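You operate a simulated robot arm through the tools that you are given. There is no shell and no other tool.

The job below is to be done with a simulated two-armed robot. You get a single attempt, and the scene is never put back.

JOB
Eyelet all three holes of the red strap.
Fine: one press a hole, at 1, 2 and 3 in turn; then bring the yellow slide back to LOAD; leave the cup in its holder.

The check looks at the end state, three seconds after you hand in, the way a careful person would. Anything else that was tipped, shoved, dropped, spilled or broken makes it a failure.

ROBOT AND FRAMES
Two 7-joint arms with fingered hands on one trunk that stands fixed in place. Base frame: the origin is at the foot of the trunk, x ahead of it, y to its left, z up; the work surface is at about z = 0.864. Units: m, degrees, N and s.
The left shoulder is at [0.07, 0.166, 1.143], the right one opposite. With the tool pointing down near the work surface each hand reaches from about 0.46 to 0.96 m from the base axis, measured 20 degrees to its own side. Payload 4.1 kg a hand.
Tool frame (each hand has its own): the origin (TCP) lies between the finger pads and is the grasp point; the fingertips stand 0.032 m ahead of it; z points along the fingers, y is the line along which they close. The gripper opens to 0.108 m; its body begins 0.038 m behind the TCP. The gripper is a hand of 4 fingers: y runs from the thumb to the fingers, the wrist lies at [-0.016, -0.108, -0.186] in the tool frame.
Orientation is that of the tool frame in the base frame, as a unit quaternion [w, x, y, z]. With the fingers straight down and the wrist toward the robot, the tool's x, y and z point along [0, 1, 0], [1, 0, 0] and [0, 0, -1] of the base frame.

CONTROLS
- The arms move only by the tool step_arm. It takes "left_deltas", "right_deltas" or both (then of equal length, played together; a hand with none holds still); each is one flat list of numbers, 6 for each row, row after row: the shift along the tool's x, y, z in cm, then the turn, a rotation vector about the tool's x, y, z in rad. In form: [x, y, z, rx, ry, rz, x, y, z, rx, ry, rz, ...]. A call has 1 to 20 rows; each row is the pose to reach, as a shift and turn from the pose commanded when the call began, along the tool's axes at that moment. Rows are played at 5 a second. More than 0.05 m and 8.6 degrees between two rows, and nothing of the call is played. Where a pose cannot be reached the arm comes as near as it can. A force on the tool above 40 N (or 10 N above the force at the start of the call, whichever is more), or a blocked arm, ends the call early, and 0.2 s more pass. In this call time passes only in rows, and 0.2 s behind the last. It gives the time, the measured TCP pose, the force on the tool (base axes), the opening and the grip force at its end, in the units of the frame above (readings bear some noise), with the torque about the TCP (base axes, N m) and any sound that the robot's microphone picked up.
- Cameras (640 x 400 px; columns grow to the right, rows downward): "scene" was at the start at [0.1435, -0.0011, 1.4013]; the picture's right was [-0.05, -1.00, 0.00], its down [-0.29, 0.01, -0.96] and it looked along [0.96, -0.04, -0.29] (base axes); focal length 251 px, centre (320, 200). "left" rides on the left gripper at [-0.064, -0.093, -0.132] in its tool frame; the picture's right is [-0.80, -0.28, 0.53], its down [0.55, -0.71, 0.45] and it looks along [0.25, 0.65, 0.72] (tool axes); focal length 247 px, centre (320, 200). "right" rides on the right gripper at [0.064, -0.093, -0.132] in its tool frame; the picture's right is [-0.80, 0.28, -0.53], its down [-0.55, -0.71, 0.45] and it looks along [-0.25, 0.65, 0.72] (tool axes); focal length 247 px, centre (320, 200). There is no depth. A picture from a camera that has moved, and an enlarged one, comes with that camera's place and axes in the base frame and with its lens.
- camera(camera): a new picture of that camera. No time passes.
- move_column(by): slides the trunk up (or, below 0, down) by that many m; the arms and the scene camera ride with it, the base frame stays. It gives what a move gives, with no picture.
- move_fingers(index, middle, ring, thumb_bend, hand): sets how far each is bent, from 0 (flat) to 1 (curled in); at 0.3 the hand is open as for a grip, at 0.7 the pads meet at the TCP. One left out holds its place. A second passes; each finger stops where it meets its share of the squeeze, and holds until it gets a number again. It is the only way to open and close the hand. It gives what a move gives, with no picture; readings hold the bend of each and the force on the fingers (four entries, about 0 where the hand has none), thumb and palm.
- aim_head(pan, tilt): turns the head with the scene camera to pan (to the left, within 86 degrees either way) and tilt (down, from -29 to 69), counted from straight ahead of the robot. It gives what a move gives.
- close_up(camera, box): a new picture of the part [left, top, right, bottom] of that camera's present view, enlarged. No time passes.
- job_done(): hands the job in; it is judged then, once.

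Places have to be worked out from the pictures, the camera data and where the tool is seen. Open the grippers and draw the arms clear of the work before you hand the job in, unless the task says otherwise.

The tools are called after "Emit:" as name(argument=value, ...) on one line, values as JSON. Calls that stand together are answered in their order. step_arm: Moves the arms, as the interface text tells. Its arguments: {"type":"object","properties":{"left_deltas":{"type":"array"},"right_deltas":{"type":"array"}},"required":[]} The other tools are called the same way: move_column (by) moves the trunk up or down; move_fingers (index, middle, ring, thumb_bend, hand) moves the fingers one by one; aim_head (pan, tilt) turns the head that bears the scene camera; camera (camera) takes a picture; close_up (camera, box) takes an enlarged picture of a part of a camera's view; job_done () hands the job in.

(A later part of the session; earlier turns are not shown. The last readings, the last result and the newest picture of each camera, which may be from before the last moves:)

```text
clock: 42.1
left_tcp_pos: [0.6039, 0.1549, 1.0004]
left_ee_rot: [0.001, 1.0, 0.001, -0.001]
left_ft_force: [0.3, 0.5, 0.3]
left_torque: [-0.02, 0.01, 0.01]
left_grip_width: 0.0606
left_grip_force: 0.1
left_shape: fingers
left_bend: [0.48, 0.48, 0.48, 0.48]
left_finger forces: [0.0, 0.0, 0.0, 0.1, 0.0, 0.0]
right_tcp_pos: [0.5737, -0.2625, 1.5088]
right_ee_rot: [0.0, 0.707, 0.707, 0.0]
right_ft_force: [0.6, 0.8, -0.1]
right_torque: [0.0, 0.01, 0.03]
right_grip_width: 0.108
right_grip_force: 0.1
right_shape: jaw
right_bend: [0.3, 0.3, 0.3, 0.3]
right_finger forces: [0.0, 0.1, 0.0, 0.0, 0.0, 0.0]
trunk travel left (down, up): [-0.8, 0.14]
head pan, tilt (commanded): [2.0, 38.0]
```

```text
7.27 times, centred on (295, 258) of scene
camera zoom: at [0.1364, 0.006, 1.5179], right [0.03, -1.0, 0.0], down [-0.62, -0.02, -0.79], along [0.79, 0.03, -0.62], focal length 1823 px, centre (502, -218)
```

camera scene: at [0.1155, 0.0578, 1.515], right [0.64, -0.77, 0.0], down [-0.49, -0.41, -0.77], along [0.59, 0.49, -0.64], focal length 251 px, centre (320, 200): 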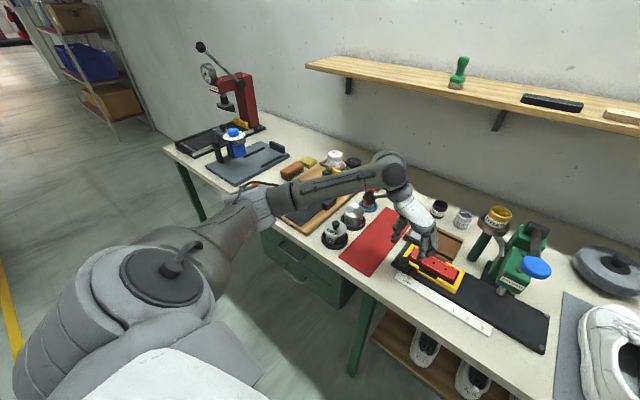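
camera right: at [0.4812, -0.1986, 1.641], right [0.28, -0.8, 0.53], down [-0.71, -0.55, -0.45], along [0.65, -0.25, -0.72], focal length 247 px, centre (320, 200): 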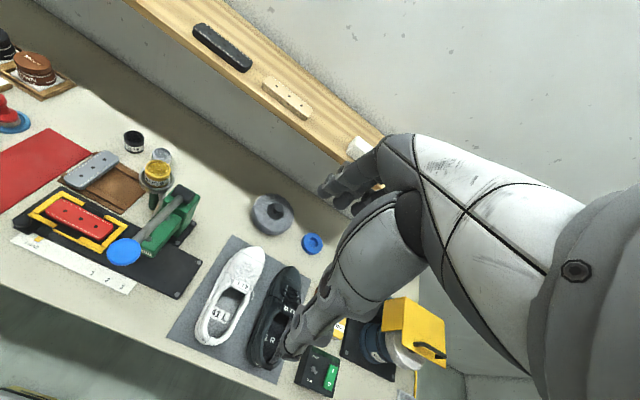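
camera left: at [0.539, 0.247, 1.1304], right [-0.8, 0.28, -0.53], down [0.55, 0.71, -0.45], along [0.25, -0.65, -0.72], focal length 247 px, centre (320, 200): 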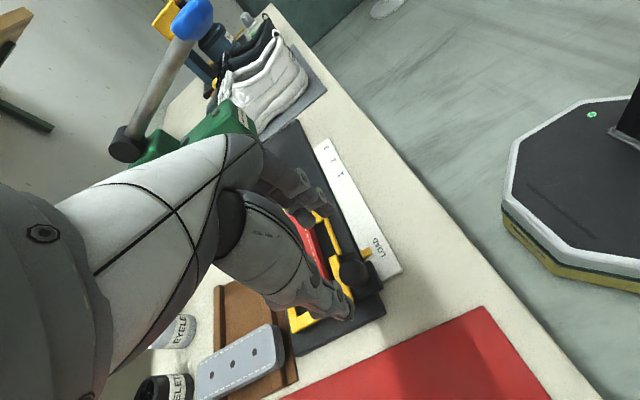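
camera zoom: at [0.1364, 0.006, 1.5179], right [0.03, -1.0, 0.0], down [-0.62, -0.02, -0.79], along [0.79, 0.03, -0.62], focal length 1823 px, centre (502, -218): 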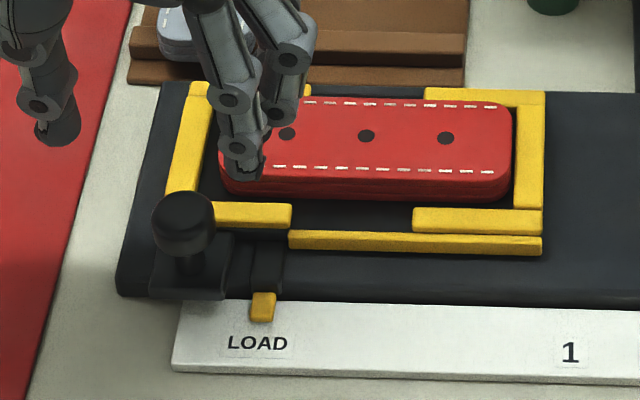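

The strap's right end is against the right bar, ~4 mm right of its original centred place. I curl the thumb away and move the fingers over to the strap's right end at safe height.

Emit:
move_fingers(hand="left", index=0.46, middle=0.46, ring=0.46, thumb_bend=1.0)

Emit:
step_arm(left_deltas=[1, 2, 0, 0, 0, 0, 2, 4, 0, 0, 0, 0, 3, 6, 0, 0, 0, 0, 4, 8, 0, 0, 0, 0, 5, 10, 0, 0, 0, 0, 6, 10.9, 0, 0, 0, 0])

Emit:
close_up(camera="scene", box=[250, 200, 360, 285])

Emit:
close_up(camera="left", box=[200, 80, 440, 280])

Emit:
close_up(camera="right", box=[0, 150, 200, 290])

```text
clock: 43.1
left_tcp_pos: [0.6033, 0.1548, 1.0012]
left_ee_rot: [-0.001, 1.0, 0.0, 0.0]
left_ft_force: [-0.5, -0.4, 0.5]
left_torque: [-0.01, 0.02, 0.01]
left_grip_width: 0.0198
left_grip_force: 0.0
left_shape: fingers
left_bend: [0.45, 0.46, 0.46, 0.93]
left_finger forces: [0.1, 0.1, 0.1, 0.0, 0.0, 0.0]
right_tcp_pos: [0.5749, -0.2611, 1.5105]
right_ee_rot: [0.0, 0.707, 0.707, 0.0]
right_ft_force: [-0.5, -0.4, 0.3]
right_torque: [0.0, 0.02, 0.01]
right_grip_width: 0.1074
right_grip_force: 0.1
right_shape: jaw
right_bend: [0.3, 0.3, 0.3, 0.3]
right_finger forces: [0.0, 0.0, 0.0, 0.0, 0.0, 0.0]
trunk travel left (down, up): [-0.8, 0.14]
head pan, tilt (commanded): [2.0, 38.0]
```

```text
clock: 44.5
left_tcp_pos: [0.6649, 0.044, 0.9983]
left_ee_rot: [0.0, 1.0, 0.0, 0.0]
left_ft_force: [0.1, 0.7, -0.1]
left_torque: [0.0, -0.01, -0.02]
left_grip_width: 0.0198
left_grip_force: 0.1
left_shape: fingers
left_bend: [0.45, 0.46, 0.46, 0.93]
left_finger forces: [0.0, 0.0, 0.1, 0.0, 0.0, 0.0]
right_tcp_pos: [0.5759, -0.2625, 1.5094]
right_ee_rot: [0.0, 0.707, 0.707, 0.0]
right_ft_force: [-0.1, 0.6, 0.2]
right_torque: [0.0, 0.02, 0.0]
right_grip_width: 0.1074
right_grip_force: 0.1
right_shape: jaw
right_bend: [0.3, 0.3, 0.3, 0.3]
right_finger forces: [0.0, 0.0, 0.1, 0.0, 0.0, 0.0]
trunk travel left (down, up): [-0.8, 0.14]
head pan, tilt (commanded): [2.0, 38.0]
```

```text
4.71 times, centred on (305, 242) of scene
camera zoom: at [0.1368, 0.0059, 1.5179], right [0.04, -1.0, 0.0], down [-0.62, -0.02, -0.79], along [0.79, 0.03, -0.62], focal length 1179 px, centre (391, 0)
```

zoom: 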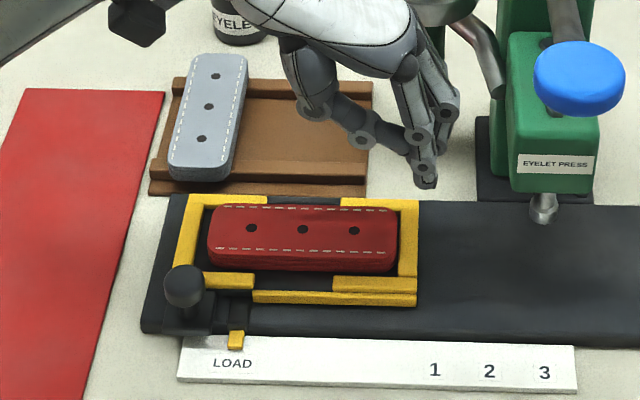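

```text
2.00 times, centred on (320, 180) of left
camera zoom: at [0.6, 0.1375, 1.1308], right [-0.8, 0.28, -0.53], down [0.55, 0.71, -0.45], along [0.25, -0.65, -0.72], focal length 494 px, centre (320, 240)
```

zoom: 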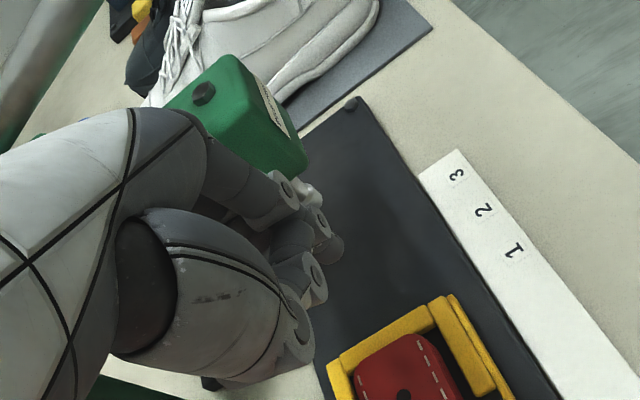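

```text
2.86 times, centred on (100, 220) of right
camera zoom: at [0.4815, -0.1989, 1.6409], right [0.28, -0.8, 0.53], down [-0.71, -0.55, -0.45], along [0.65, -0.25, -0.72], focal length 706 px, centre (949, 143)
```

zoom: 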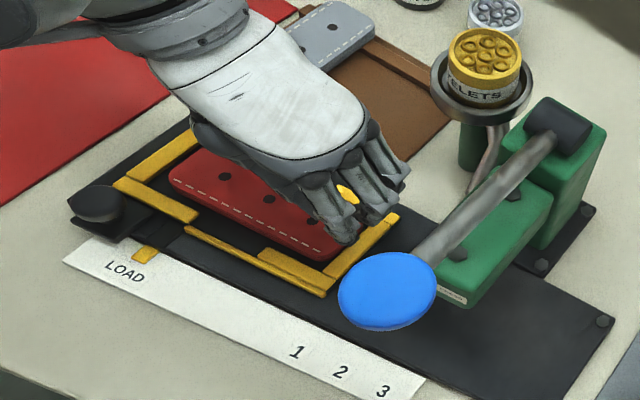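

The thumb is folded safely above, and the fingers hang ~10 mm to the right of the strap's end. I lower 7 cm with the force watched.

Emit:
step_arm(left_deltas=[0, 0, 1.5, 0, 0, 0, 0, 0, 3.0, 0, 0, 0, 0, 0, 4.5, 0, 0, 0, 0, 0, 5.5, 0, 0, 0, 0, 0, 6.3, 0, 0, 0, 0, 0, 6.8, 0, 0, 0])

Emit:
close_up(camera="scene", box=[270, 220, 350, 280])

Emit:
close_up(camera="right", box=[20, 180, 130, 260])

```text
clock: 45.9
left_tcp_pos: [0.664, 0.0469, 0.931]
left_ee_rot: [-0.001, 1.0, 0.001, -0.001]
left_ft_force: [0.4, 0.1, 0.6]
left_torque: [0.01, 0.02, 0.01]
left_grip_width: 0.0201
left_grip_force: 0.0
left_shape: fingers
left_bend: [0.45, 0.46, 0.46, 0.93]
left_finger forces: [0.1, 0.1, 0.1, 0.0, 0.0, 0.0]
right_tcp_pos: [0.5754, -0.2618, 1.5105]
right_ee_rot: [0.0, 0.708, 0.707, 0.001]
right_ft_force: [0.4, 0.5, 0.5]
right_torque: [0.06, 0.01, 0.0]
right_grip_width: 0.1077
right_grip_force: 0.1
right_shape: jaw
right_bend: [0.3, 0.3, 0.3, 0.3]
right_finger forces: [0.1, 0.1, 0.0, 0.1, 0.0, 0.0]
trunk travel left (down, up): [-0.8, 0.14]
head pan, tilt (commanded): [2.0, 38.0]
```

```text
6.67 times, centred on (310, 250) of scene
camera zoom: at [0.1366, 0.0061, 1.518], right [0.03, -1.0, 0.0], down [-0.62, -0.02, -0.79], along [0.79, 0.03, -0.62], focal length 1671 px, centre (387, -133)
```

zoom: 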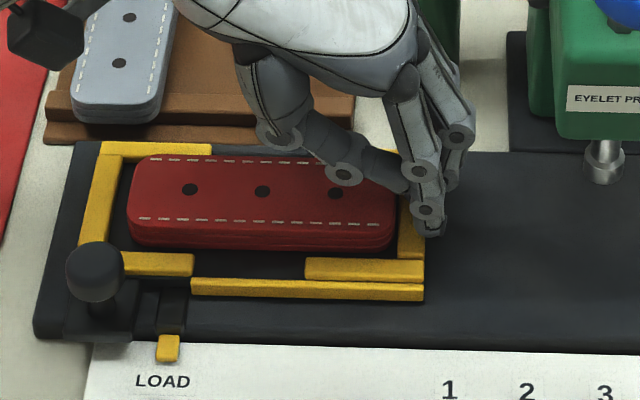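

```text
5.00 times, centred on (75, 220) of right
camera zoom: at [0.4812, -0.1986, 1.641], right [0.28, -0.8, 0.53], down [-0.71, -0.55, -0.45], along [0.65, -0.25, -0.72], focal length 1235 px, centre (1545, 100)
```

zoom: 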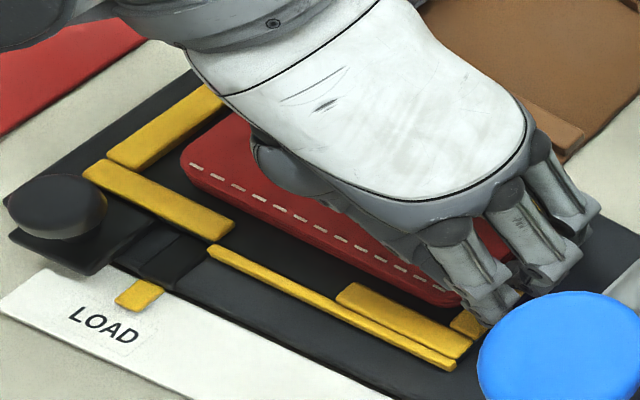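

Index/middle/ring tips are just right of the strap's end and above the bar, about 8 mm gap. I lower another 6 mm, watching for contact.

Emit:
step_arm(left_deltas=[0, 0, 0.2, 0, 0, 0, 0, 0, 0.4, 0, 0, 0, 0, 0, 0.6, 0, 0, 0])

Emit:
close_up(camera="scene", box=[290, 230, 340, 270])

```text
clock: 46.7
left_tcp_pos: [0.6632, 0.045, 0.9276]
left_ee_rot: [0.001, 1.0, 0.001, 0.002]
left_ft_force: [0.8, -2.0, 16.5]
left_torque: [-0.69, -0.19, 0.04]
left_grip_width: 0.0197
left_grip_force: 8.3
left_shape: fingers
left_bend: [0.45, 0.45, 0.46, 0.93]
left_finger forces: [0.0, 16.3, 0.0, 0.0, 0.1, 0.1]
right_tcp_pos: [0.5727, -0.2628, 1.5115]
right_ee_rot: [0.0, 0.707, 0.707, 0.001]
right_ft_force: [-0.2, 0.1, 0.2]
right_torque: [-0.01, 0.0, 0.0]
right_grip_width: 0.1075
right_grip_force: 0.1
right_shape: jaw
right_bend: [0.3, 0.3, 0.3, 0.3]
right_finger forces: [0.0, 0.0, 0.0, 0.0, 0.1, 0.0]
trunk travel left (down, up): [-0.8, 0.14]
head pan, tilt (commanded): [2.0, 38.0]
```

```text
10.00 times, centred on (315, 250) of scene
camera zoom: at [0.1339, 0.0059, 1.5185], right [0.03, -1.0, 0.0], down [-0.61, -0.02, -0.79], along [0.79, 0.03, -0.61], focal length 2506 px, centre (370, -300)
```

zoom: 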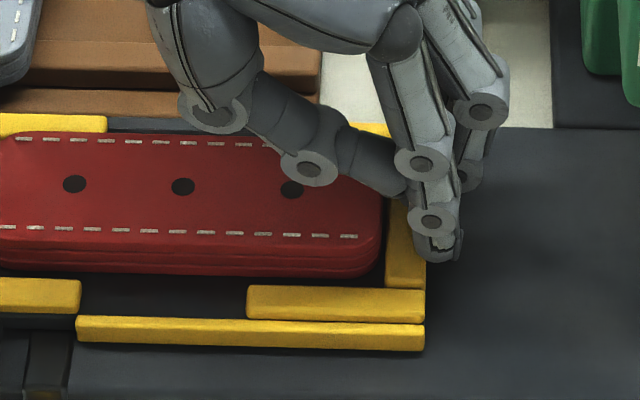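

The middle fingertip met the bar top (16 N), so that is the limit. I raise 6 mm back to clear it, then draw left 8 mm slowly toward the strap's end.

Emit:
step_arm(left_deltas=[0, 0, -0.3, 0, 0, 0, 0, 0, -0.55, 0, 0, 0])

Emit:
close_up(camera="scene", box=[260, 230, 330, 285])

```text
clock: 47.3
left_tcp_pos: [0.6635, 0.0472, 0.9301]
left_ee_rot: [-0.001, 1.0, 0.0, -0.001]
left_ft_force: [0.1, 0.0, 2.9]
left_torque: [-0.11, -0.04, 0.01]
left_grip_width: 0.0198
left_grip_force: 1.2
left_shape: fingers
left_bend: [0.45, 0.46, 0.46, 0.93]
left_finger forces: [0.0, 2.9, 0.1, 0.0, 0.1, 0.0]
right_tcp_pos: [0.5734, -0.2621, 1.5099]
right_ee_rot: [0.001, 0.707, 0.708, 0.0]
right_ft_force: [-0.3, 0.1, 0.9]
right_torque: [0.01, 0.02, -0.01]
right_grip_width: 0.1076
right_grip_force: 0.1
right_shape: jaw
right_bend: [0.3, 0.3, 0.3, 0.3]
right_finger forces: [0.0, 0.0, 0.1, 0.0, 0.0, 0.1]
trunk travel left (down, up): [-0.8, 0.14]
head pan, tilt (commanded): [2.0, 38.0]
```

```text
7.27 times, centred on (295, 258) of scene
camera zoom: at [0.1361, 0.0061, 1.5178], right [0.04, -1.0, 0.0], down [-0.62, -0.02, -0.79], along [0.79, 0.03, -0.62], focal length 1823 px, centre (502, -218)
```

zoom: 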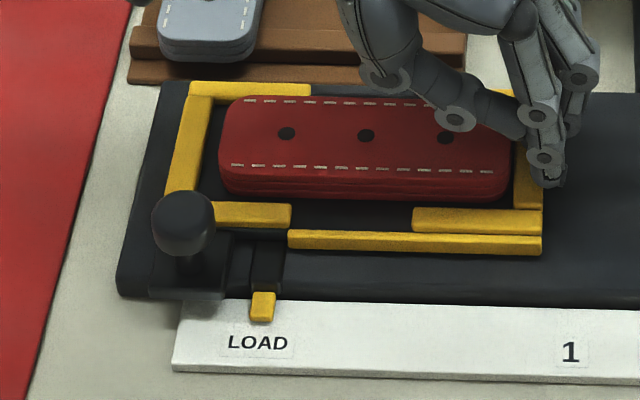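

Still a light contact (2.9 N). I raise 2 mm more and then draw left 8 mm.

Emit:
step_arm(left_deltas=[0, 0, -0.2, 0, 0, 0, 0, -0.2, -0.2, 0, 0, 0, 0, -0.4, -0.2, 0, 0, 0, 0, -0.6, -0.2, 0, 0, 0, 0, -0.8, -0.2, 0, 0, 0])

Emit:
close_up(camera="scene", box=[260, 230, 330, 285])

```text
clock: 48.5
left_tcp_pos: [0.6641, 0.0547, 0.9317]
left_ee_rot: [0.0, 1.0, 0.0, 0.0]
left_ft_force: [-0.5, -0.3, 0.0]
left_torque: [-0.01, 0.0, 0.0]
left_grip_width: 0.02
left_grip_force: 0.3
left_shape: fingers
left_bend: [0.45, 0.46, 0.46, 0.93]
left_finger forces: [0.0, 0.2, 0.0, 0.1, 0.0, 0.0]
right_tcp_pos: [0.575, -0.2613, 1.5096]
right_ee_rot: [-0.001, 0.707, 0.707, 0.0]
right_ft_force: [-0.7, 0.5, 0.0]
right_torque: [0.0, 0.03, -0.02]
right_grip_width: 0.1075
right_grip_force: 0.0
right_shape: jaw
right_bend: [0.3, 0.3, 0.3, 0.3]
right_finger forces: [0.0, 0.1, 0.1, 0.1, 0.0, 0.0]
trunk travel left (down, up): [-0.8, 0.14]
head pan, tilt (commanded): [2.0, 38.0]
```

```text
7.27 times, centred on (295, 258) of scene
camera zoom: at [0.1365, 0.0061, 1.518], right [0.03, -1.0, 0.0], down [-0.62, -0.02, -0.79], along [0.79, 0.03, -0.62], focal length 1823 px, centre (502, -218)
```

zoom: 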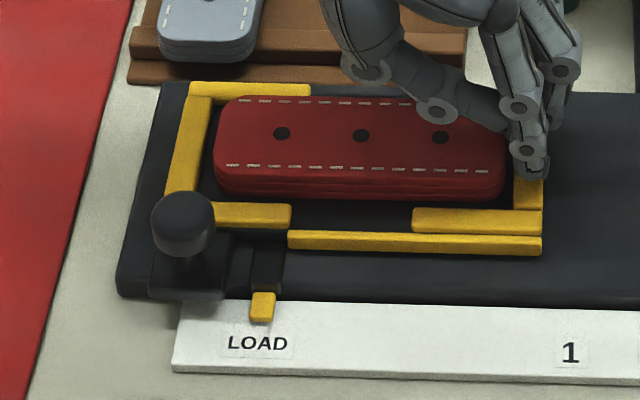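

The strap is following: its holes moved ~2.2 mm left. About 1.2 mm more restores its centred place.

Emit:
step_arm(left_deltas=[0, -0.06, 0, 0, 0, 0, 0, -0.12, 0, 0, 0, 0])

Emit:
close_up(camera="scene", box=[260, 230, 330, 285])

```text
clock: 49.1
left_tcp_pos: [0.6634, 0.055, 0.9315]
left_ee_rot: [0.0, 1.0, 0.0, 0.0]
left_ft_force: [0.1, 0.4, -0.2]
left_torque: [-0.02, 0.0, 0.0]
left_grip_width: 0.0202
left_grip_force: 0.2
left_shape: fingers
left_bend: [0.45, 0.46, 0.46, 0.93]
left_finger forces: [0.0, 0.3, 0.0, 0.1, 0.0, 0.1]
right_tcp_pos: [0.5748, -0.2611, 1.51]
right_ee_rot: [0.0, 0.708, 0.707, 0.001]
right_ft_force: [-0.4, 0.0, -0.4]
right_torque: [-0.01, 0.02, 0.01]
right_grip_width: 0.1075
right_grip_force: 0.0
right_shape: jaw
right_bend: [0.3, 0.3, 0.3, 0.3]
right_finger forces: [0.0, 0.0, 0.0, 0.0, 0.1, 0.1]
trunk travel left (down, up): [-0.8, 0.14]
head pan, tilt (commanded): [2.0, 38.0]
```

```text
7.27 times, centred on (295, 258) of scene
camera zoom: at [0.1366, 0.0061, 1.518], right [0.03, -1.0, 0.0], down [-0.62, -0.02, -0.79], along [0.79, 0.03, -0.62], focal length 1823 px, centre (502, -218)
```

zoom: 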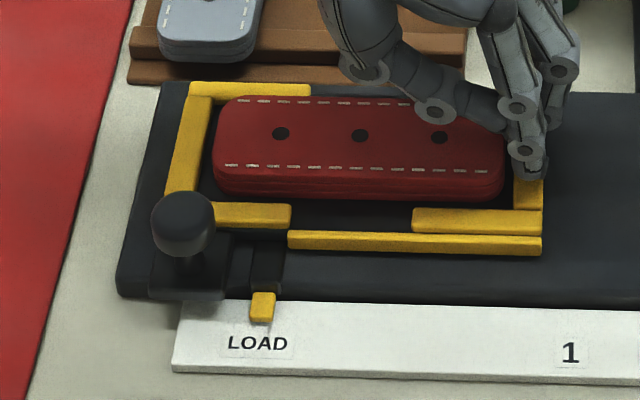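

Holes are at 439 vs target ~437.5; one more half-millimetre to go.

Emit:
step_arm(left_deltas=[0, -0.07, 0, 0, 0, 0])

Emit:
close_up(camera="scene", box=[260, 230, 330, 285])

```text
clock: 49.5
left_tcp_pos: [0.665, 0.0561, 0.9324]
left_ee_rot: [0.001, 1.0, 0.0, 0.0]
left_ft_force: [0.1, 0.4, -1.3]
left_torque: [-0.01, 0.03, 0.02]
left_grip_width: 0.0201
left_grip_force: 0.2
left_shape: fingers
left_bend: [0.45, 0.46, 0.46, 0.93]
left_finger forces: [0.0, 0.5, 0.0, 0.0, 0.0, 0.0]
right_tcp_pos: [0.5756, -0.2607, 1.5117]
right_ee_rot: [0.0, 0.707, 0.707, 0.0]
right_ft_force: [0.2, -0.9, 0.2]
right_torque: [0.0, 0.03, 0.01]
right_grip_width: 0.1076
right_grip_force: 0.0
right_shape: jaw
right_bend: [0.3, 0.3, 0.3, 0.3]
right_finger forces: [0.0, 0.0, 0.1, 0.0, 0.0, 0.0]
trunk travel left (down, up): [-0.8, 0.14]
head pan, tilt (commanded): [2.0, 38.0]
```

```text
7.27 times, centred on (295, 258) of scene
camera zoom: at [0.1365, 0.0061, 1.518], right [0.03, -1.0, 0.0], down [-0.62, -0.02, -0.79], along [0.79, 0.03, -0.62], focal length 1823 px, centre (502, -218)
```

zoom: 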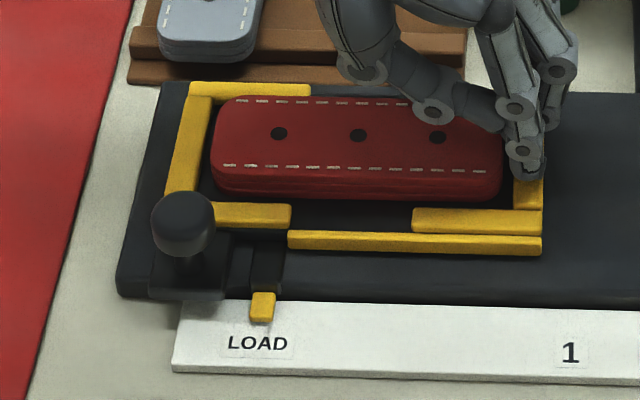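

Holes now at 438, matching the centred target. I back the fingers away to the right 8 mm, then lift clear.

Emit:
step_arm(left_deltas=[0, 0.4, 0, 0, 0, 0, 0, 0.8, 0, 0, 0, 0, 0, 0.8, -1.5, 0, 0, 0, 0, 0.8, -3.5, 0, 0, 0, 0, 0.8, -5.5, 0, 0, 0, 0, 0.8, -7.0, 0, 0, 0])

Emit:
close_up(camera="scene", box=[260, 230, 330, 285])

```text
clock: 50.9
left_tcp_pos: [0.664, 0.0462, 1.0029]
left_ee_rot: [0.0, 1.0, 0.0, 0.001]
left_ft_force: [-0.1, -0.2, -0.1]
left_torque: [0.01, -0.02, 0.0]
left_grip_width: 0.0201
left_grip_force: 0.1
left_shape: fingers
left_bend: [0.45, 0.46, 0.46, 0.93]
left_finger forces: [0.0, 0.1, 0.0, 0.1, 0.0, 0.0]
right_tcp_pos: [0.5749, -0.2612, 1.5115]
right_ee_rot: [0.0, 0.707, 0.707, 0.001]
right_ft_force: [0.2, -0.7, -0.1]
right_torque: [-0.03, -0.04, 0.01]
right_grip_width: 0.1078
right_grip_force: 0.1
right_shape: jaw
right_bend: [0.3, 0.3, 0.3, 0.3]
right_finger forces: [0.1, 0.0, 0.1, 0.0, 0.0, 0.1]
trunk travel left (down, up): [-0.8, 0.14]
head pan, tilt (commanded): [2.0, 38.0]
```

```text
7.27 times, centred on (295, 258) of scene
camera zoom: at [0.1365, 0.0062, 1.5179], right [0.03, -1.0, 0.0], down [-0.62, -0.02, -0.79], along [0.79, 0.03, -0.62], focal length 1823 px, centre (502, -218)
```

zoom: 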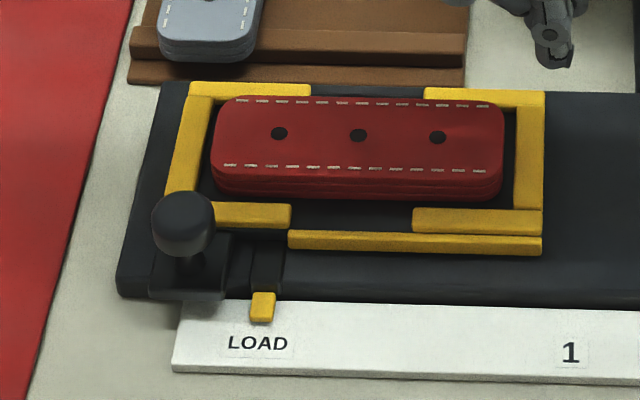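

The strap is centred again and the slide is in LOAD. I return the hand above the knob with the cage opened.

Emit:
step_arm(left_deltas=[-1.5, -2.5, -0.5, 0, 0, 0, -3, -5, -0.5, 0, 0, 0, -4.5, -7.5, 0, 0, 0, 0, -5.5, -9.5, 0, 0, 0, 0, -5.9, -10.7, 0, 0, 0, 0])

Emit:
move_fingers(hand="left", index=0.48, middle=0.48, ring=0.48, thumb_bend=0.48)

Emit:
close_up(camera="scene", box=[250, 220, 330, 285])

```text
clock: 52.1
left_tcp_pos: [0.6042, 0.1521, 1.0032]
left_ee_rot: [0.001, 1.0, 0.0, 0.001]
left_ft_force: [-0.3, 0.1, 0.0]
left_torque: [-0.05, -0.01, 0.01]
left_grip_width: 0.02
left_grip_force: 0.1
left_shape: fingers
left_bend: [0.45, 0.46, 0.46, 0.93]
left_finger forces: [0.0, 0.1, 0.0, 0.0, 0.0, 0.0]
right_tcp_pos: [0.5745, -0.2611, 1.5113]
right_ee_rot: [0.0, 0.707, 0.707, 0.0]
right_ft_force: [-0.9, -0.8, -0.3]
right_torque: [-0.01, 0.0, 0.02]
right_grip_width: 0.1078
right_grip_force: 0.0
right_shape: jaw
right_bend: [0.3, 0.3, 0.3, 0.3]
right_finger forces: [0.1, 0.0, 0.0, 0.0, 0.1, 0.0]
trunk travel left (down, up): [-0.8, 0.14]
head pan, tilt (commanded): [2.0, 38.0]
```

```text
clock: 53.1
left_tcp_pos: [0.6058, 0.1526, 1.0025]
left_ee_rot: [-0.001, 1.0, 0.001, 0.0]
left_ft_force: [-0.1, 0.4, 0.6]
left_torque: [-0.02, 0.01, -0.01]
left_grip_width: 0.0608
left_grip_force: 0.0
left_shape: fingers
left_bend: [0.48, 0.48, 0.48, 0.48]
left_finger forces: [0.0, 0.1, 0.0, 0.0, 0.0, 0.1]
right_tcp_pos: [0.5755, -0.2607, 1.5109]
right_ee_rot: [0.0, 0.707, 0.707, -0.001]
right_ft_force: [-0.1, 0.3, 0.2]
right_torque: [-0.01, 0.01, 0.05]
right_grip_width: 0.1078
right_grip_force: 0.0
right_shape: jaw
right_bend: [0.3, 0.3, 0.3, 0.3]
right_finger forces: [0.0, 0.1, 0.0, 0.0, 0.0, 0.0]
trunk travel left (down, up): [-0.8, 0.14]
head pan, tilt (commanded): [2.0, 38.0]
```

```text
6.15 times, centred on (290, 252) of scene
camera zoom: at [0.1365, 0.0063, 1.518], right [0.03, -1.0, 0.0], down [-0.62, -0.02, -0.79], along [0.79, 0.03, -0.62], focal length 1542 px, centre (505, -123)
```

zoom: 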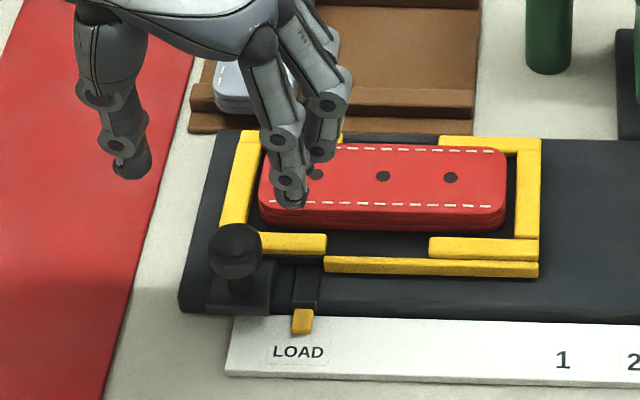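

I lower the cage around the knob and pinch it from both sides.

Emit:
step_arm(left_deltas=[0, 0, 1.5, 0, 0, 0, 0, 0, 3.0, 0, 0, 0, 0, 0, 4.5, 0, 0, 0, 0, 0, 6.0, 0, 0, 0, 0, 0, 7.0, 0, 0, 0, 0, 0, 7.5, 0, 0, 0])

Emit:
move_fingers(hand="left", index=0.6, middle=0.65, ring=0.6, thumb_bend=0.71)

Emit:
close_up(camera="scene", box=[260, 230, 330, 285])

```text
clock: 54.5
left_tcp_pos: [0.6047, 0.1537, 0.9275]
left_ee_rot: [0.0, 1.0, 0.001, 0.0]
left_ft_force: [-0.2, 0.3, 0.7]
left_torque: [0.03, 0.02, -0.01]
left_grip_width: 0.0608
left_grip_force: 0.1
left_shape: fingers
left_bend: [0.48, 0.48, 0.48, 0.48]
left_finger forces: [0.0, 0.1, 0.0, 0.0, 0.1, 0.0]
right_tcp_pos: [0.574, -0.2619, 1.5104]
right_ee_rot: [0.0, 0.708, 0.707, 0.0]
right_ft_force: [-0.6, 0.2, -0.1]
right_torque: [0.06, 0.03, 0.02]
right_grip_width: 0.1077
right_grip_force: 0.1
right_shape: jaw
right_bend: [0.3, 0.3, 0.3, 0.3]
right_finger forces: [0.0, 0.0, 0.1, 0.0, 0.0, 0.1]
trunk travel left (down, up): [-0.8, 0.14]
head pan, tilt (commanded): [2.0, 38.0]
```

```text
clock: 55.5
left_tcp_pos: [0.6051, 0.1548, 0.9267]
left_ee_rot: [-0.001, 1.0, 0.0, 0.0]
left_ft_force: [0.2, 1.0, -1.6]
left_torque: [-0.01, 0.01, -0.03]
left_grip_width: 0.0206
left_grip_force: 3.5
left_shape: fingers
left_bend: [0.6, 0.63, 0.6, 0.67]
left_finger forces: [0.0, 2.3, 0.0, 0.0, 3.7, 0.0]
right_tcp_pos: [0.5756, -0.2603, 1.5099]
right_ee_rot: [0.0, 0.707, 0.707, 0.0]
right_ft_force: [0.9, 0.3, 0.0]
right_torque: [0.0, -0.02, 0.0]
right_grip_width: 0.1077
right_grip_force: 0.2
right_shape: jaw
right_bend: [0.3, 0.3, 0.3, 0.3]
right_finger forces: [0.0, 0.0, 0.1, 0.0, 0.1, 0.0]
trunk travel left (down, up): [-0.8, 0.14]
head pan, tilt (commanded): [2.0, 38.0]
```

```text
7.27 times, centred on (295, 258) of scene
camera zoom: at [0.1369, 0.0065, 1.5179], right [0.03, -1.0, 0.0], down [-0.62, -0.02, -0.79], along [0.79, 0.03, -0.62], focal length 1823 px, centre (502, -218)
```

zoom: 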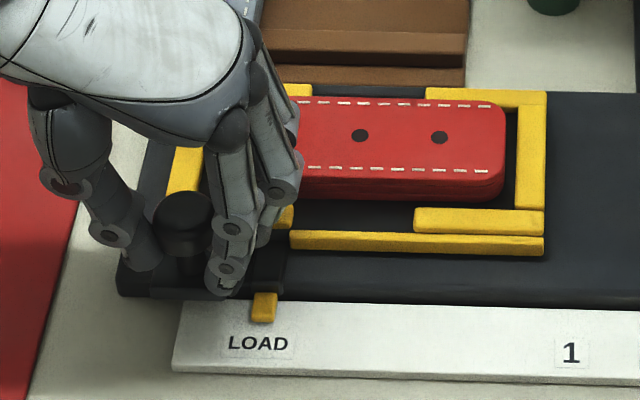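

Pinch holds (thumb 3.7 N, middle 2.3 N). I draw the slide right, slowly out of the LOAD detent and then to about 16 mm short of mark 1.

Emit:
step_arm(left_deltas=[0, 0.15, 0, 0, 0, 0, 0, 0.3, 0, 0, 0, 0, 0, 0.45, 0, 0, 0, 0, 0, 0.6, 0, 0, 0, 0, 0, 0.8, 0, 0, 0, 0, 0, 1.1, 0, 0, 0, 0, 0, 1.6, 0, 0, 0, 0, 0, 2.3, 0, 0, 0, 0, 0, 3.1, 0, 0, 0, 0, 0, 4.0, 0, 0, 0, 0, 0, 4.9, 0, 0, 0, 0, 0, 5.8, 0, 0, 0, 0, 0, 6.7, 0, 0, 0, 0, 0, 7.6, 0, 0, 0, 0, 0, 8.5, 0, 0, 0, 0, 0, 9.4, 0, 0, 0, 0, 0, 10.2, 0, 0, 0, 0, 0, 10.8, 0, 0, 0, 0, 0, 11.2, 0, 0, 0, 0, 0, 11.4, 0, 0, 0, 0])

Emit:
close_up(camera="scene", box=[300, 230, 370, 285])

```text
clock: 59.7
left_tcp_pos: [0.6046, 0.0399, 0.9266]
left_ee_rot: [0.0, 1.0, 0.0, -0.001]
left_ft_force: [-0.1, 0.5, -0.8]
left_torque: [-0.01, 0.01, 0.0]
left_grip_width: 0.0191
left_grip_force: 2.9
left_shape: fingers
left_bend: [0.6, 0.63, 0.6, 0.68]
left_finger forces: [0.0, 2.1, 0.0, 0.0, 3.1, 0.0]
right_tcp_pos: [0.5738, -0.2619, 1.5109]
right_ee_rot: [0.0, 0.707, 0.707, 0.001]
right_ft_force: [-0.3, 0.4, -0.2]
right_torque: [-0.03, -0.03, 0.0]
right_grip_width: 0.1075
right_grip_force: 0.2
right_shape: jaw
right_bend: [0.3, 0.3, 0.3, 0.3]
right_finger forces: [0.0, 0.0, 0.1, 0.0, 0.0, 0.0]
trunk travel left (down, up): [-0.8, 0.14]
head pan, tilt (commanded): [2.0, 38.0]
```

```text
7.27 times, centred on (335, 258) of scene
camera zoom: at [0.1365, 0.0061, 1.518], right [0.03, -1.0, 0.0], down [-0.62, -0.02, -0.79], along [0.79, 0.03, -0.62], focal length 1823 px, centre (211, -218)
```

zoom: 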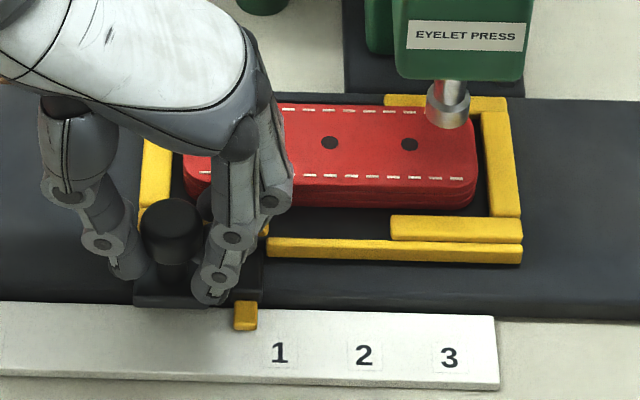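

The strap stays centred in the nest; 14 mm remain to mark 1. I creep in at half a millimetre per row through the detent's edge.

Emit:
step_arm(left_deltas=[0, 0.2, 0, 0, 0, 0, 0, 0.4, 0, 0, 0, 0, 0, 0.6, 0, 0, 0, 0, 0, 0.7, 0, 0, 0, 0, 0, 0.8, 0, 0, 0, 0, 0, 0.85, 0, 0, 0, 0, 0, 0.9, 0, 0, 0, 0, 0, 0.95, 0, 0, 0, 0, 0, 1.0, 0, 0, 0, 0, 0, 1.05, 0, 0, 0, 0, 0, 1.1, 0, 0, 0, 0, 0, 1.15, 0, 0, 0, 0, 0, 1.2, 0, 0, 0, 0, 0, 1.25, 0, 0, 0, 0, 0, 1.3, 0, 0, 0, 0, 0, 1.35, 0, 0, 0, 0, 0, 1.4, 0, 0, 0, 0])

Emit:
close_up(camera="scene", box=[300, 230, 370, 285])

Emit:
close_up(camera="scene", box=[330, 225, 370, 255])

```text
clock: 63.3
left_tcp_pos: [0.6056, 0.0262, 0.9273]
left_ee_rot: [0.0, 1.0, 0.0, 0.001]
left_ft_force: [-2.0, 0.3, -2.9]
left_torque: [0.02, 0.04, -0.03]
left_grip_width: 0.0186
left_grip_force: 3.2
left_shape: fingers
left_bend: [0.6, 0.62, 0.6, 0.68]
left_finger forces: [0.1, 2.7, 0.1, 0.0, 4.1, 0.0]
right_tcp_pos: [0.575, -0.2607, 1.5108]
right_ee_rot: [0.0, 0.707, 0.707, 0.0]
right_ft_force: [0.9, 0.0, 0.2]
right_torque: [-0.01, -0.01, -0.01]
right_grip_width: 0.1078
right_grip_force: 0.2
right_shape: jaw
right_bend: [0.3, 0.3, 0.3, 0.3]
right_finger forces: [0.0, 0.1, 0.1, 0.0, 0.1, 0.1]
trunk travel left (down, up): [-0.8, 0.14]
head pan, tilt (commanded): [2.0, 38.0]
```

```text
7.27 times, centred on (335, 258) of scene
camera zoom: at [0.1367, 0.0064, 1.518], right [0.04, -1.0, 0.0], down [-0.62, -0.02, -0.79], along [0.79, 0.03, -0.62], focal length 1823 px, centre (211, -218)
```

zoom: 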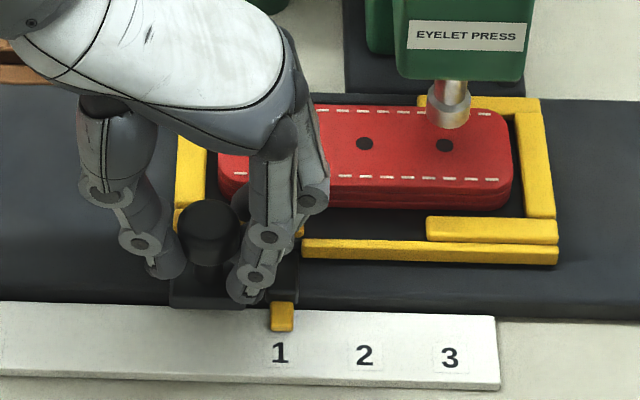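

```text
13.33 times, centred on (350, 240) of scene
camera zoom: at [0.1367, 0.0064, 1.518], right [0.04, -1.0, 0.0], down [-0.62, -0.02, -0.79], along [0.79, 0.03, -0.62], focal length 3342 px, centre (-80, -333)
```

zoom: 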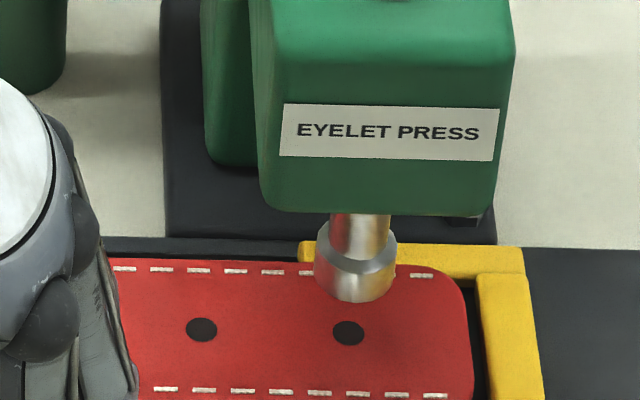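

Excellent: pointer on 1, hole within ~0.5 mm of the punch axis, strap still centred. I release the knob and withdraw the left hand up and to the left.

Emit:
move_fingers(hand="left", index=0.48, middle=0.48, ring=0.48, thumb_bend=0.48)

Emit:
step_arm(left_deltas=[0, 0, -1, 0, 0, 0, 0, 0, -3, 0, 0, 0, 0, 0, -5, 0, 0, 0, 0, 0, -7.5, 0, 0, 0, 0, -3, -8.5, 0, 0, 0, 0, -7, -9, 0, 0, 0, 0, -11, -9, 0, 0, 0, 0, -15, -9, 0, 0, 0])

Emit:
close_up(camera="scene", box=[300, 230, 370, 285])

Emit:
close_up(camera="scene", box=[330, 225, 370, 255])

```text
clock: 64.3
left_tcp_pos: [0.6058, 0.0261, 0.9279]
left_ee_rot: [0.0, 1.0, -0.001, 0.0]
left_ft_force: [-1.1, -0.1, 0.4]
left_torque: [-0.02, 0.02, -0.01]
left_grip_width: 0.0605
left_grip_force: 0.0
left_shape: fingers
left_bend: [0.48, 0.48, 0.48, 0.48]
left_finger forces: [0.0, 0.1, 0.0, 0.1, 0.0, 0.0]
right_tcp_pos: [0.5749, -0.2621, 1.5097]
right_ee_rot: [0.0, 0.706, 0.708, 0.0]
right_ft_force: [0.4, 0.4, -0.3]
right_torque: [0.02, -0.01, -0.03]
right_grip_width: 0.1078
right_grip_force: 0.0
right_shape: jaw
right_bend: [0.3, 0.3, 0.3, 0.3]
right_finger forces: [0.1, 0.1, 0.0, 0.0, 0.1, 0.0]
trunk travel left (down, up): [-0.8, 0.14]
head pan, tilt (commanded): [2.0, 38.0]
```

```text
clock: 66.1
left_tcp_pos: [0.6022, 0.1763, 1.0182]
left_ee_rot: [0.001, 1.0, 0.0, 0.0]
left_ft_force: [-0.7, 0.1, -1.2]
left_torque: [-0.03, -0.02, 0.01]
left_grip_width: 0.0603
left_grip_force: 0.1
left_shape: fingers
left_bend: [0.48, 0.48, 0.48, 0.48]
left_finger forces: [0.0, 0.1, 0.0, 0.0, 0.0, 0.0]
right_tcp_pos: [0.5744, -0.2598, 1.5103]
right_ee_rot: [0.0, 0.707, 0.707, 0.0]
right_ft_force: [0.2, 0.8, -0.2]
right_torque: [-0.04, -0.01, 0.0]
right_grip_width: 0.1076
right_grip_force: 0.0
right_shape: jaw
right_bend: [0.3, 0.3, 0.3, 0.3]
right_finger forces: [0.0, 0.0, 0.1, 0.0, 0.0, 0.0]
trunk travel left (down, up): [-0.8, 0.14]
head pan, tilt (commanded): [2.0, 38.0]
```

```text
7.27 times, centred on (335, 258) of scene
camera zoom: at [0.136, 0.0078, 1.518], right [0.03, -1.0, 0.0], down [-0.62, -0.02, -0.79], along [0.79, 0.03, -0.62], focal length 1823 px, centre (211, -218)
```

zoom: 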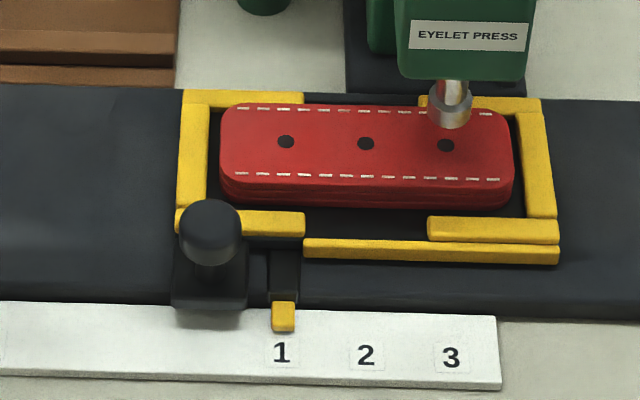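

```text
13.33 times, centred on (350, 240) of scene
camera zoom: at [0.136, 0.0078, 1.518], right [0.03, -1.0, 0.0], down [-0.62, -0.02, -0.79], along [0.79, 0.03, -0.62], focal length 3342 px, centre (-80, -333)
```

zoom: 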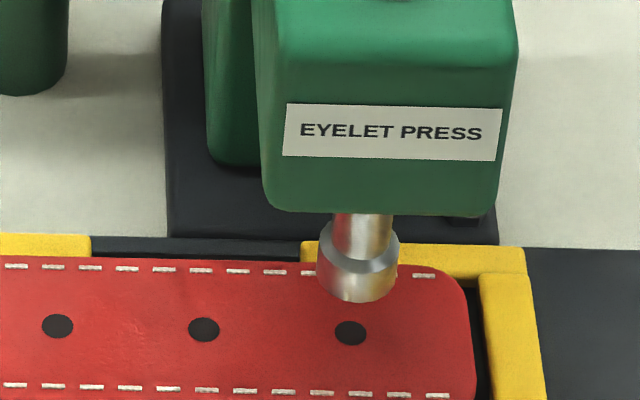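

Pointer on 1 and hole 1 right under the punch after release. Now the right hand: I straighten its three fingers for pressing and bring it above the blue lever knob.

Emit:
move_fingers(hand="right", index=0.46, middle=0.46, ring=0.46, thumb_bend=0.4)

Emit:
step_arm(right_deltas=[1.9, -0.1, 3.1, 0, 0, 0, 3.8, -0.2, 6.2, 0, 0, 0, 5.8, -0.4, 9.3, 0, 0, 0, 7.7, -0.5, 12.4, 0, 0, 0, 9.6, -0.6, 15.5, 0, 0, 0, 11.5, -0.7, 18.6, 0, 0, 0, 13.4, -0.8, 21.7, 0, 0, 0, 15.4, -1.0, 24.8, 0, 0, 0, 17.3, -1.1, 27.9, 0, 0, 0, 19.2, -1.2, 30.0, 0, 0, 0])

Emit:
close_up(camera="scene", box=[290, 120, 420, 250])

Emit:
camera(camera="right")

Emit:
camera(camera="scene")

```text
clock: 67.1
left_tcp_pos: [0.6034, 0.1745, 1.0177]
left_ee_rot: [0.0, 1.0, 0.0, 0.0]
left_ft_force: [0.5, -1.1, 0.0]
left_torque: [0.02, -0.01, -0.01]
left_grip_width: 0.0609
left_grip_force: 0.0
left_shape: fingers
left_bend: [0.48, 0.48, 0.48, 0.48]
left_finger forces: [0.0, 0.0, 0.0, 0.1, 0.0, 0.0]
right_tcp_pos: [0.5741, -0.2618, 1.5097]
right_ee_rot: [0.001, 0.707, 0.707, 0.0]
right_ft_force: [-0.4, -0.6, -0.4]
right_torque: [0.02, 0.01, 0.0]
right_grip_width: 0.0751
right_grip_force: 0.0
right_shape: fingers
right_bend: [0.46, 0.46, 0.46, 0.4]
right_finger forces: [0.0, 0.1, 0.0, 0.0, 0.1, 0.0]
trunk travel left (down, up): [-0.8, 0.14]
head pan, tilt (commanded): [2.0, 38.0]
```

```text
clock: 69.3
left_tcp_pos: [0.6042, 0.1749, 1.0173]
left_ee_rot: [0.0, 1.0, 0.0, 0.0]
left_ft_force: [-0.3, 0.5, -1.1]
left_torque: [-0.02, -0.04, 0.01]
left_grip_width: 0.0606
left_grip_force: 0.2
left_shape: fingers
left_bend: [0.48, 0.48, 0.48, 0.48]
left_finger forces: [0.1, 0.1, 0.1, 0.0, 0.0, 0.1]
right_tcp_pos: [0.5648, -0.0697, 1.2102]
right_ee_rot: [-0.001, 0.708, 0.707, 0.0]
right_ft_force: [0.4, -0.7, -0.4]
right_torque: [0.03, -0.01, 0.01]
right_grip_width: 0.0749
right_grip_force: 0.0
right_shape: fingers
right_bend: [0.46, 0.46, 0.46, 0.4]
right_finger forces: [0.0, 0.0, 0.0, 0.0, 0.1, 0.1]
trunk travel left (down, up): [-0.8, 0.14]
head pan, tilt (commanded): [2.0, 38.0]
```

```text
3.08 times, centred on (355, 185) of scene
camera zoom: at [0.1373, 0.0076, 1.5179], right [0.03, -1.0, 0.0], down [-0.62, -0.02, -0.79], along [0.79, 0.03, -0.62], focal length 771 px, centre (212, 246)
```

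zoom: 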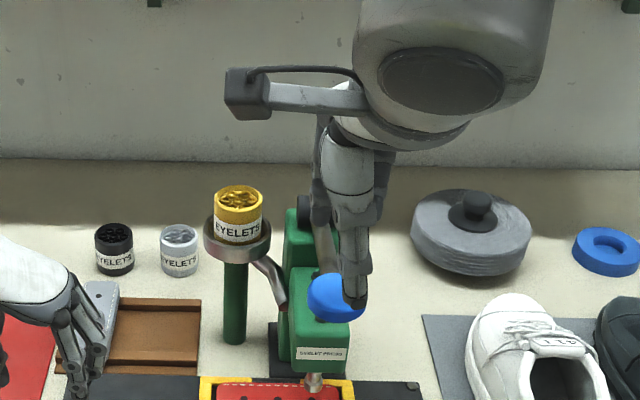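

```text
taken
camera right: at [0.4698, -0.0068, 1.341], right [0.28, -0.8, 0.53], down [-0.71, -0.55, -0.45], along [0.65, -0.25, -0.72], focal length 247 px, centre (320, 200)
```

right: 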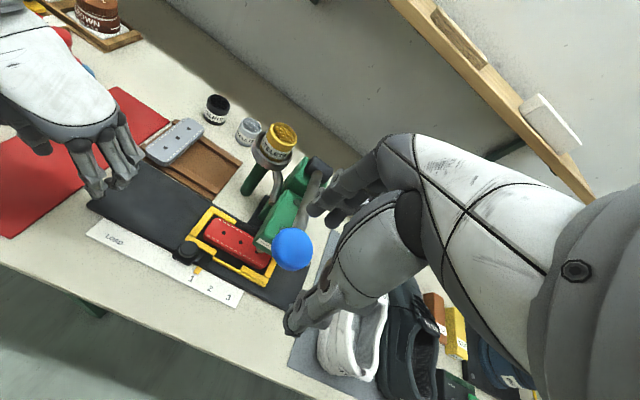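

```text
taken
camera scene: at [0.1373, 0.0076, 1.5179], right [0.03, -1.0, 0.0], down [-0.62, -0.02, -0.79], along [0.79, 0.03, -0.62], focal length 251 px, centre (320, 200)
```

scene: 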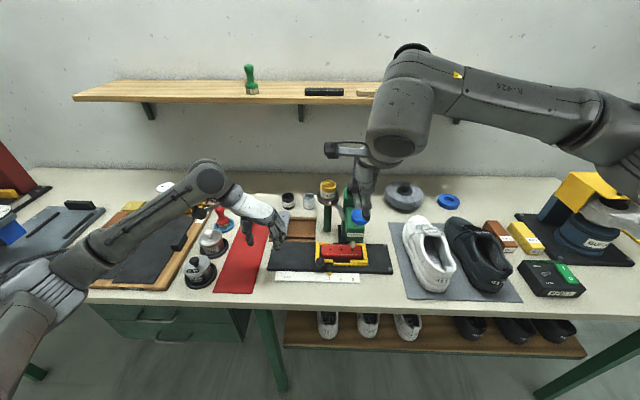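

The right hand is above the lever; I zoom on its camera to see where the fingertips are relative to the blue knob.

Emit:
close_up(camera="right", box=[230, 130, 400, 300])

Emit:
close_up(camera="left", box=[60, 0, 320, 160])

Emit:
close_up(camera="scene", box=[330, 160, 380, 240])

```text
2.35 times, centred on (315, 215) of right
camera zoom: at [0.4698, -0.0068, 1.341], right [0.28, -0.8, 0.53], down [-0.71, -0.55, -0.45], along [0.65, -0.25, -0.72], focal length 581 px, centre (332, 165)
```

zoom: 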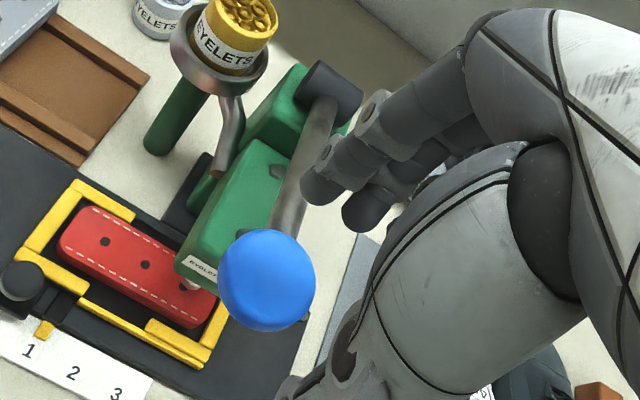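

```text
2.46 times, centred on (190, 80) of left
camera zoom: at [0.539, 0.2687, 1.1496], right [-0.8, 0.28, -0.53], down [0.55, 0.71, -0.45], along [0.25, -0.65, -0.72], focal length 608 px, centre (640, 495)
```

zoom: 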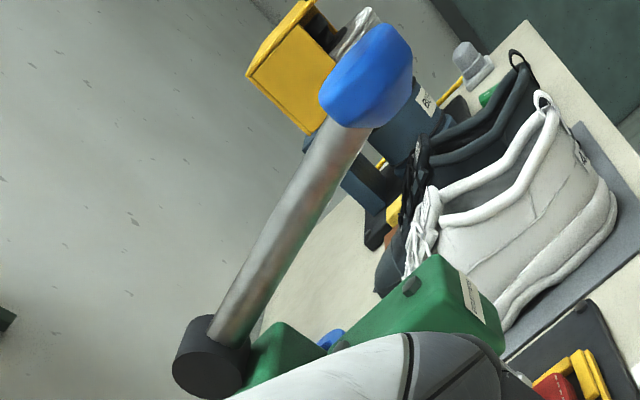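

```text
5.00 times, centred on (355, 200) of scene
camera zoom: at [0.1373, 0.0076, 1.5179], right [0.03, -1.0, 0.0], down [-0.62, -0.02, -0.79], along [0.79, 0.03, -0.62], focal length 1253 px, centre (145, 200)
```

zoom: 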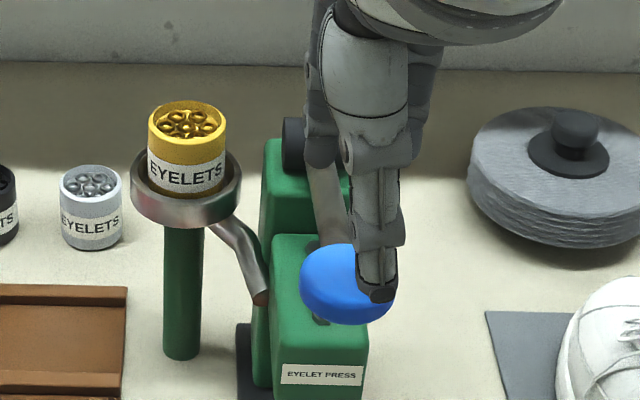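

Index and middle fingertips straddle the knob's centreline closely; I shift 5 mm to the right to centre the pair, and descend to just above the knob.

Emit:
step_arm(right_deltas=[-0.2, 0, 1.2, 0, 0, 0, -0.4, 0, 2.4, 0, 0, 0, -0.5, 0, 3.6, 0, 0, 0, -0.5, 0, 4.6, 0, 0, 0])

Emit:
close_up(camera="right", box=[230, 130, 400, 300])

Emit:
close_up(camera="scene", box=[330, 160, 380, 240])

Emit:
close_up(camera="left", box=[60, 0, 320, 160])

```text
clock: 70.3
left_tcp_pos: [0.6022, 0.1742, 1.0185]
left_ee_rot: [0.0, 1.0, 0.0, 0.0]
left_ft_force: [0.5, 0.1, 0.5]
left_torque: [0.02, 0.0, 0.0]
left_grip_width: 0.0604
left_grip_force: 0.1
left_shape: fingers
left_bend: [0.48, 0.48, 0.48, 0.48]
left_finger forces: [0.0, 0.0, 0.0, 0.1, 0.0, 0.0]
right_tcp_pos: [0.5628, -0.0749, 1.1631]
right_ee_rot: [0.0, 0.707, 0.707, 0.0]
right_ft_force: [-0.9, -0.1, -0.1]
right_torque: [0.0, -0.01, -0.03]
right_grip_width: 0.075
right_grip_force: 0.0
right_shape: fingers
right_bend: [0.46, 0.46, 0.46, 0.4]
right_finger forces: [0.0, 0.0, 0.1, 0.1, 0.0, 0.1]
trunk travel left (down, up): [-0.8, 0.14]
head pan, tilt (commanded): [2.0, 38.0]
```

```text
2.35 times, centred on (315, 215) of right
camera zoom: at [0.4694, -0.0115, 1.2956], right [0.28, -0.8, 0.53], down [-0.71, -0.55, -0.45], along [0.65, -0.25, -0.72], focal length 581 px, centre (332, 165)
```

zoom: 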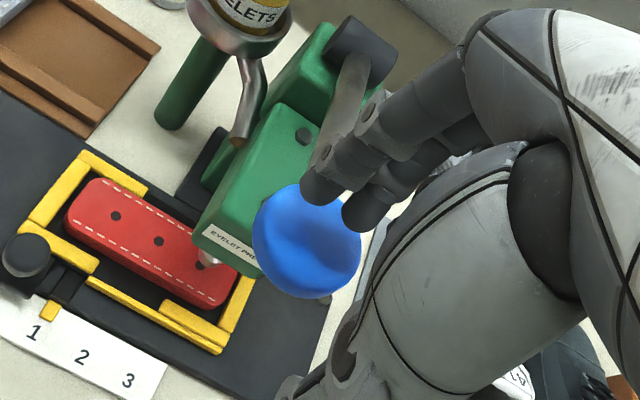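

```text
5.00 times, centred on (355, 200) of scene
camera zoom: at [0.1368, 0.0063, 1.518], right [0.03, -1.0, 0.0], down [-0.62, -0.02, -0.79], along [0.79, 0.03, -0.62], focal length 1253 px, centre (145, 200)
```

zoom: 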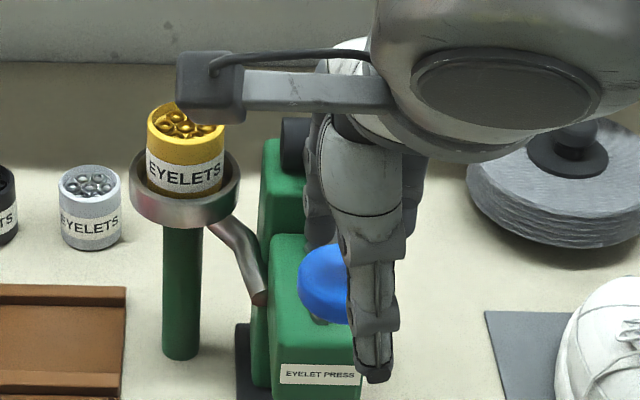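

```text
2.46 times, centred on (190, 80) of left
camera zoom: at [0.5386, 0.2677, 1.15], right [-0.8, 0.28, -0.53], down [0.55, 0.71, -0.45], along [0.25, -0.65, -0.72], focal length 608 px, centre (640, 495)
```

zoom: 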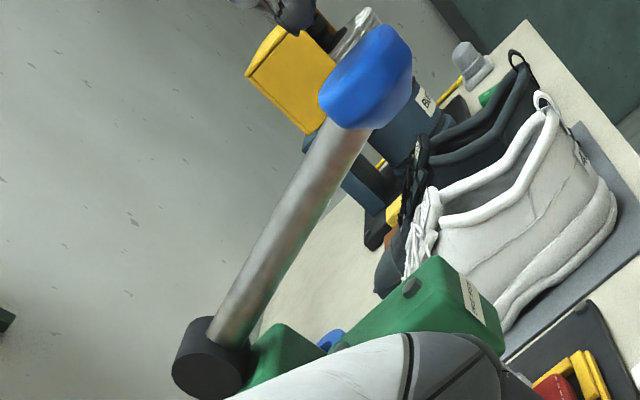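

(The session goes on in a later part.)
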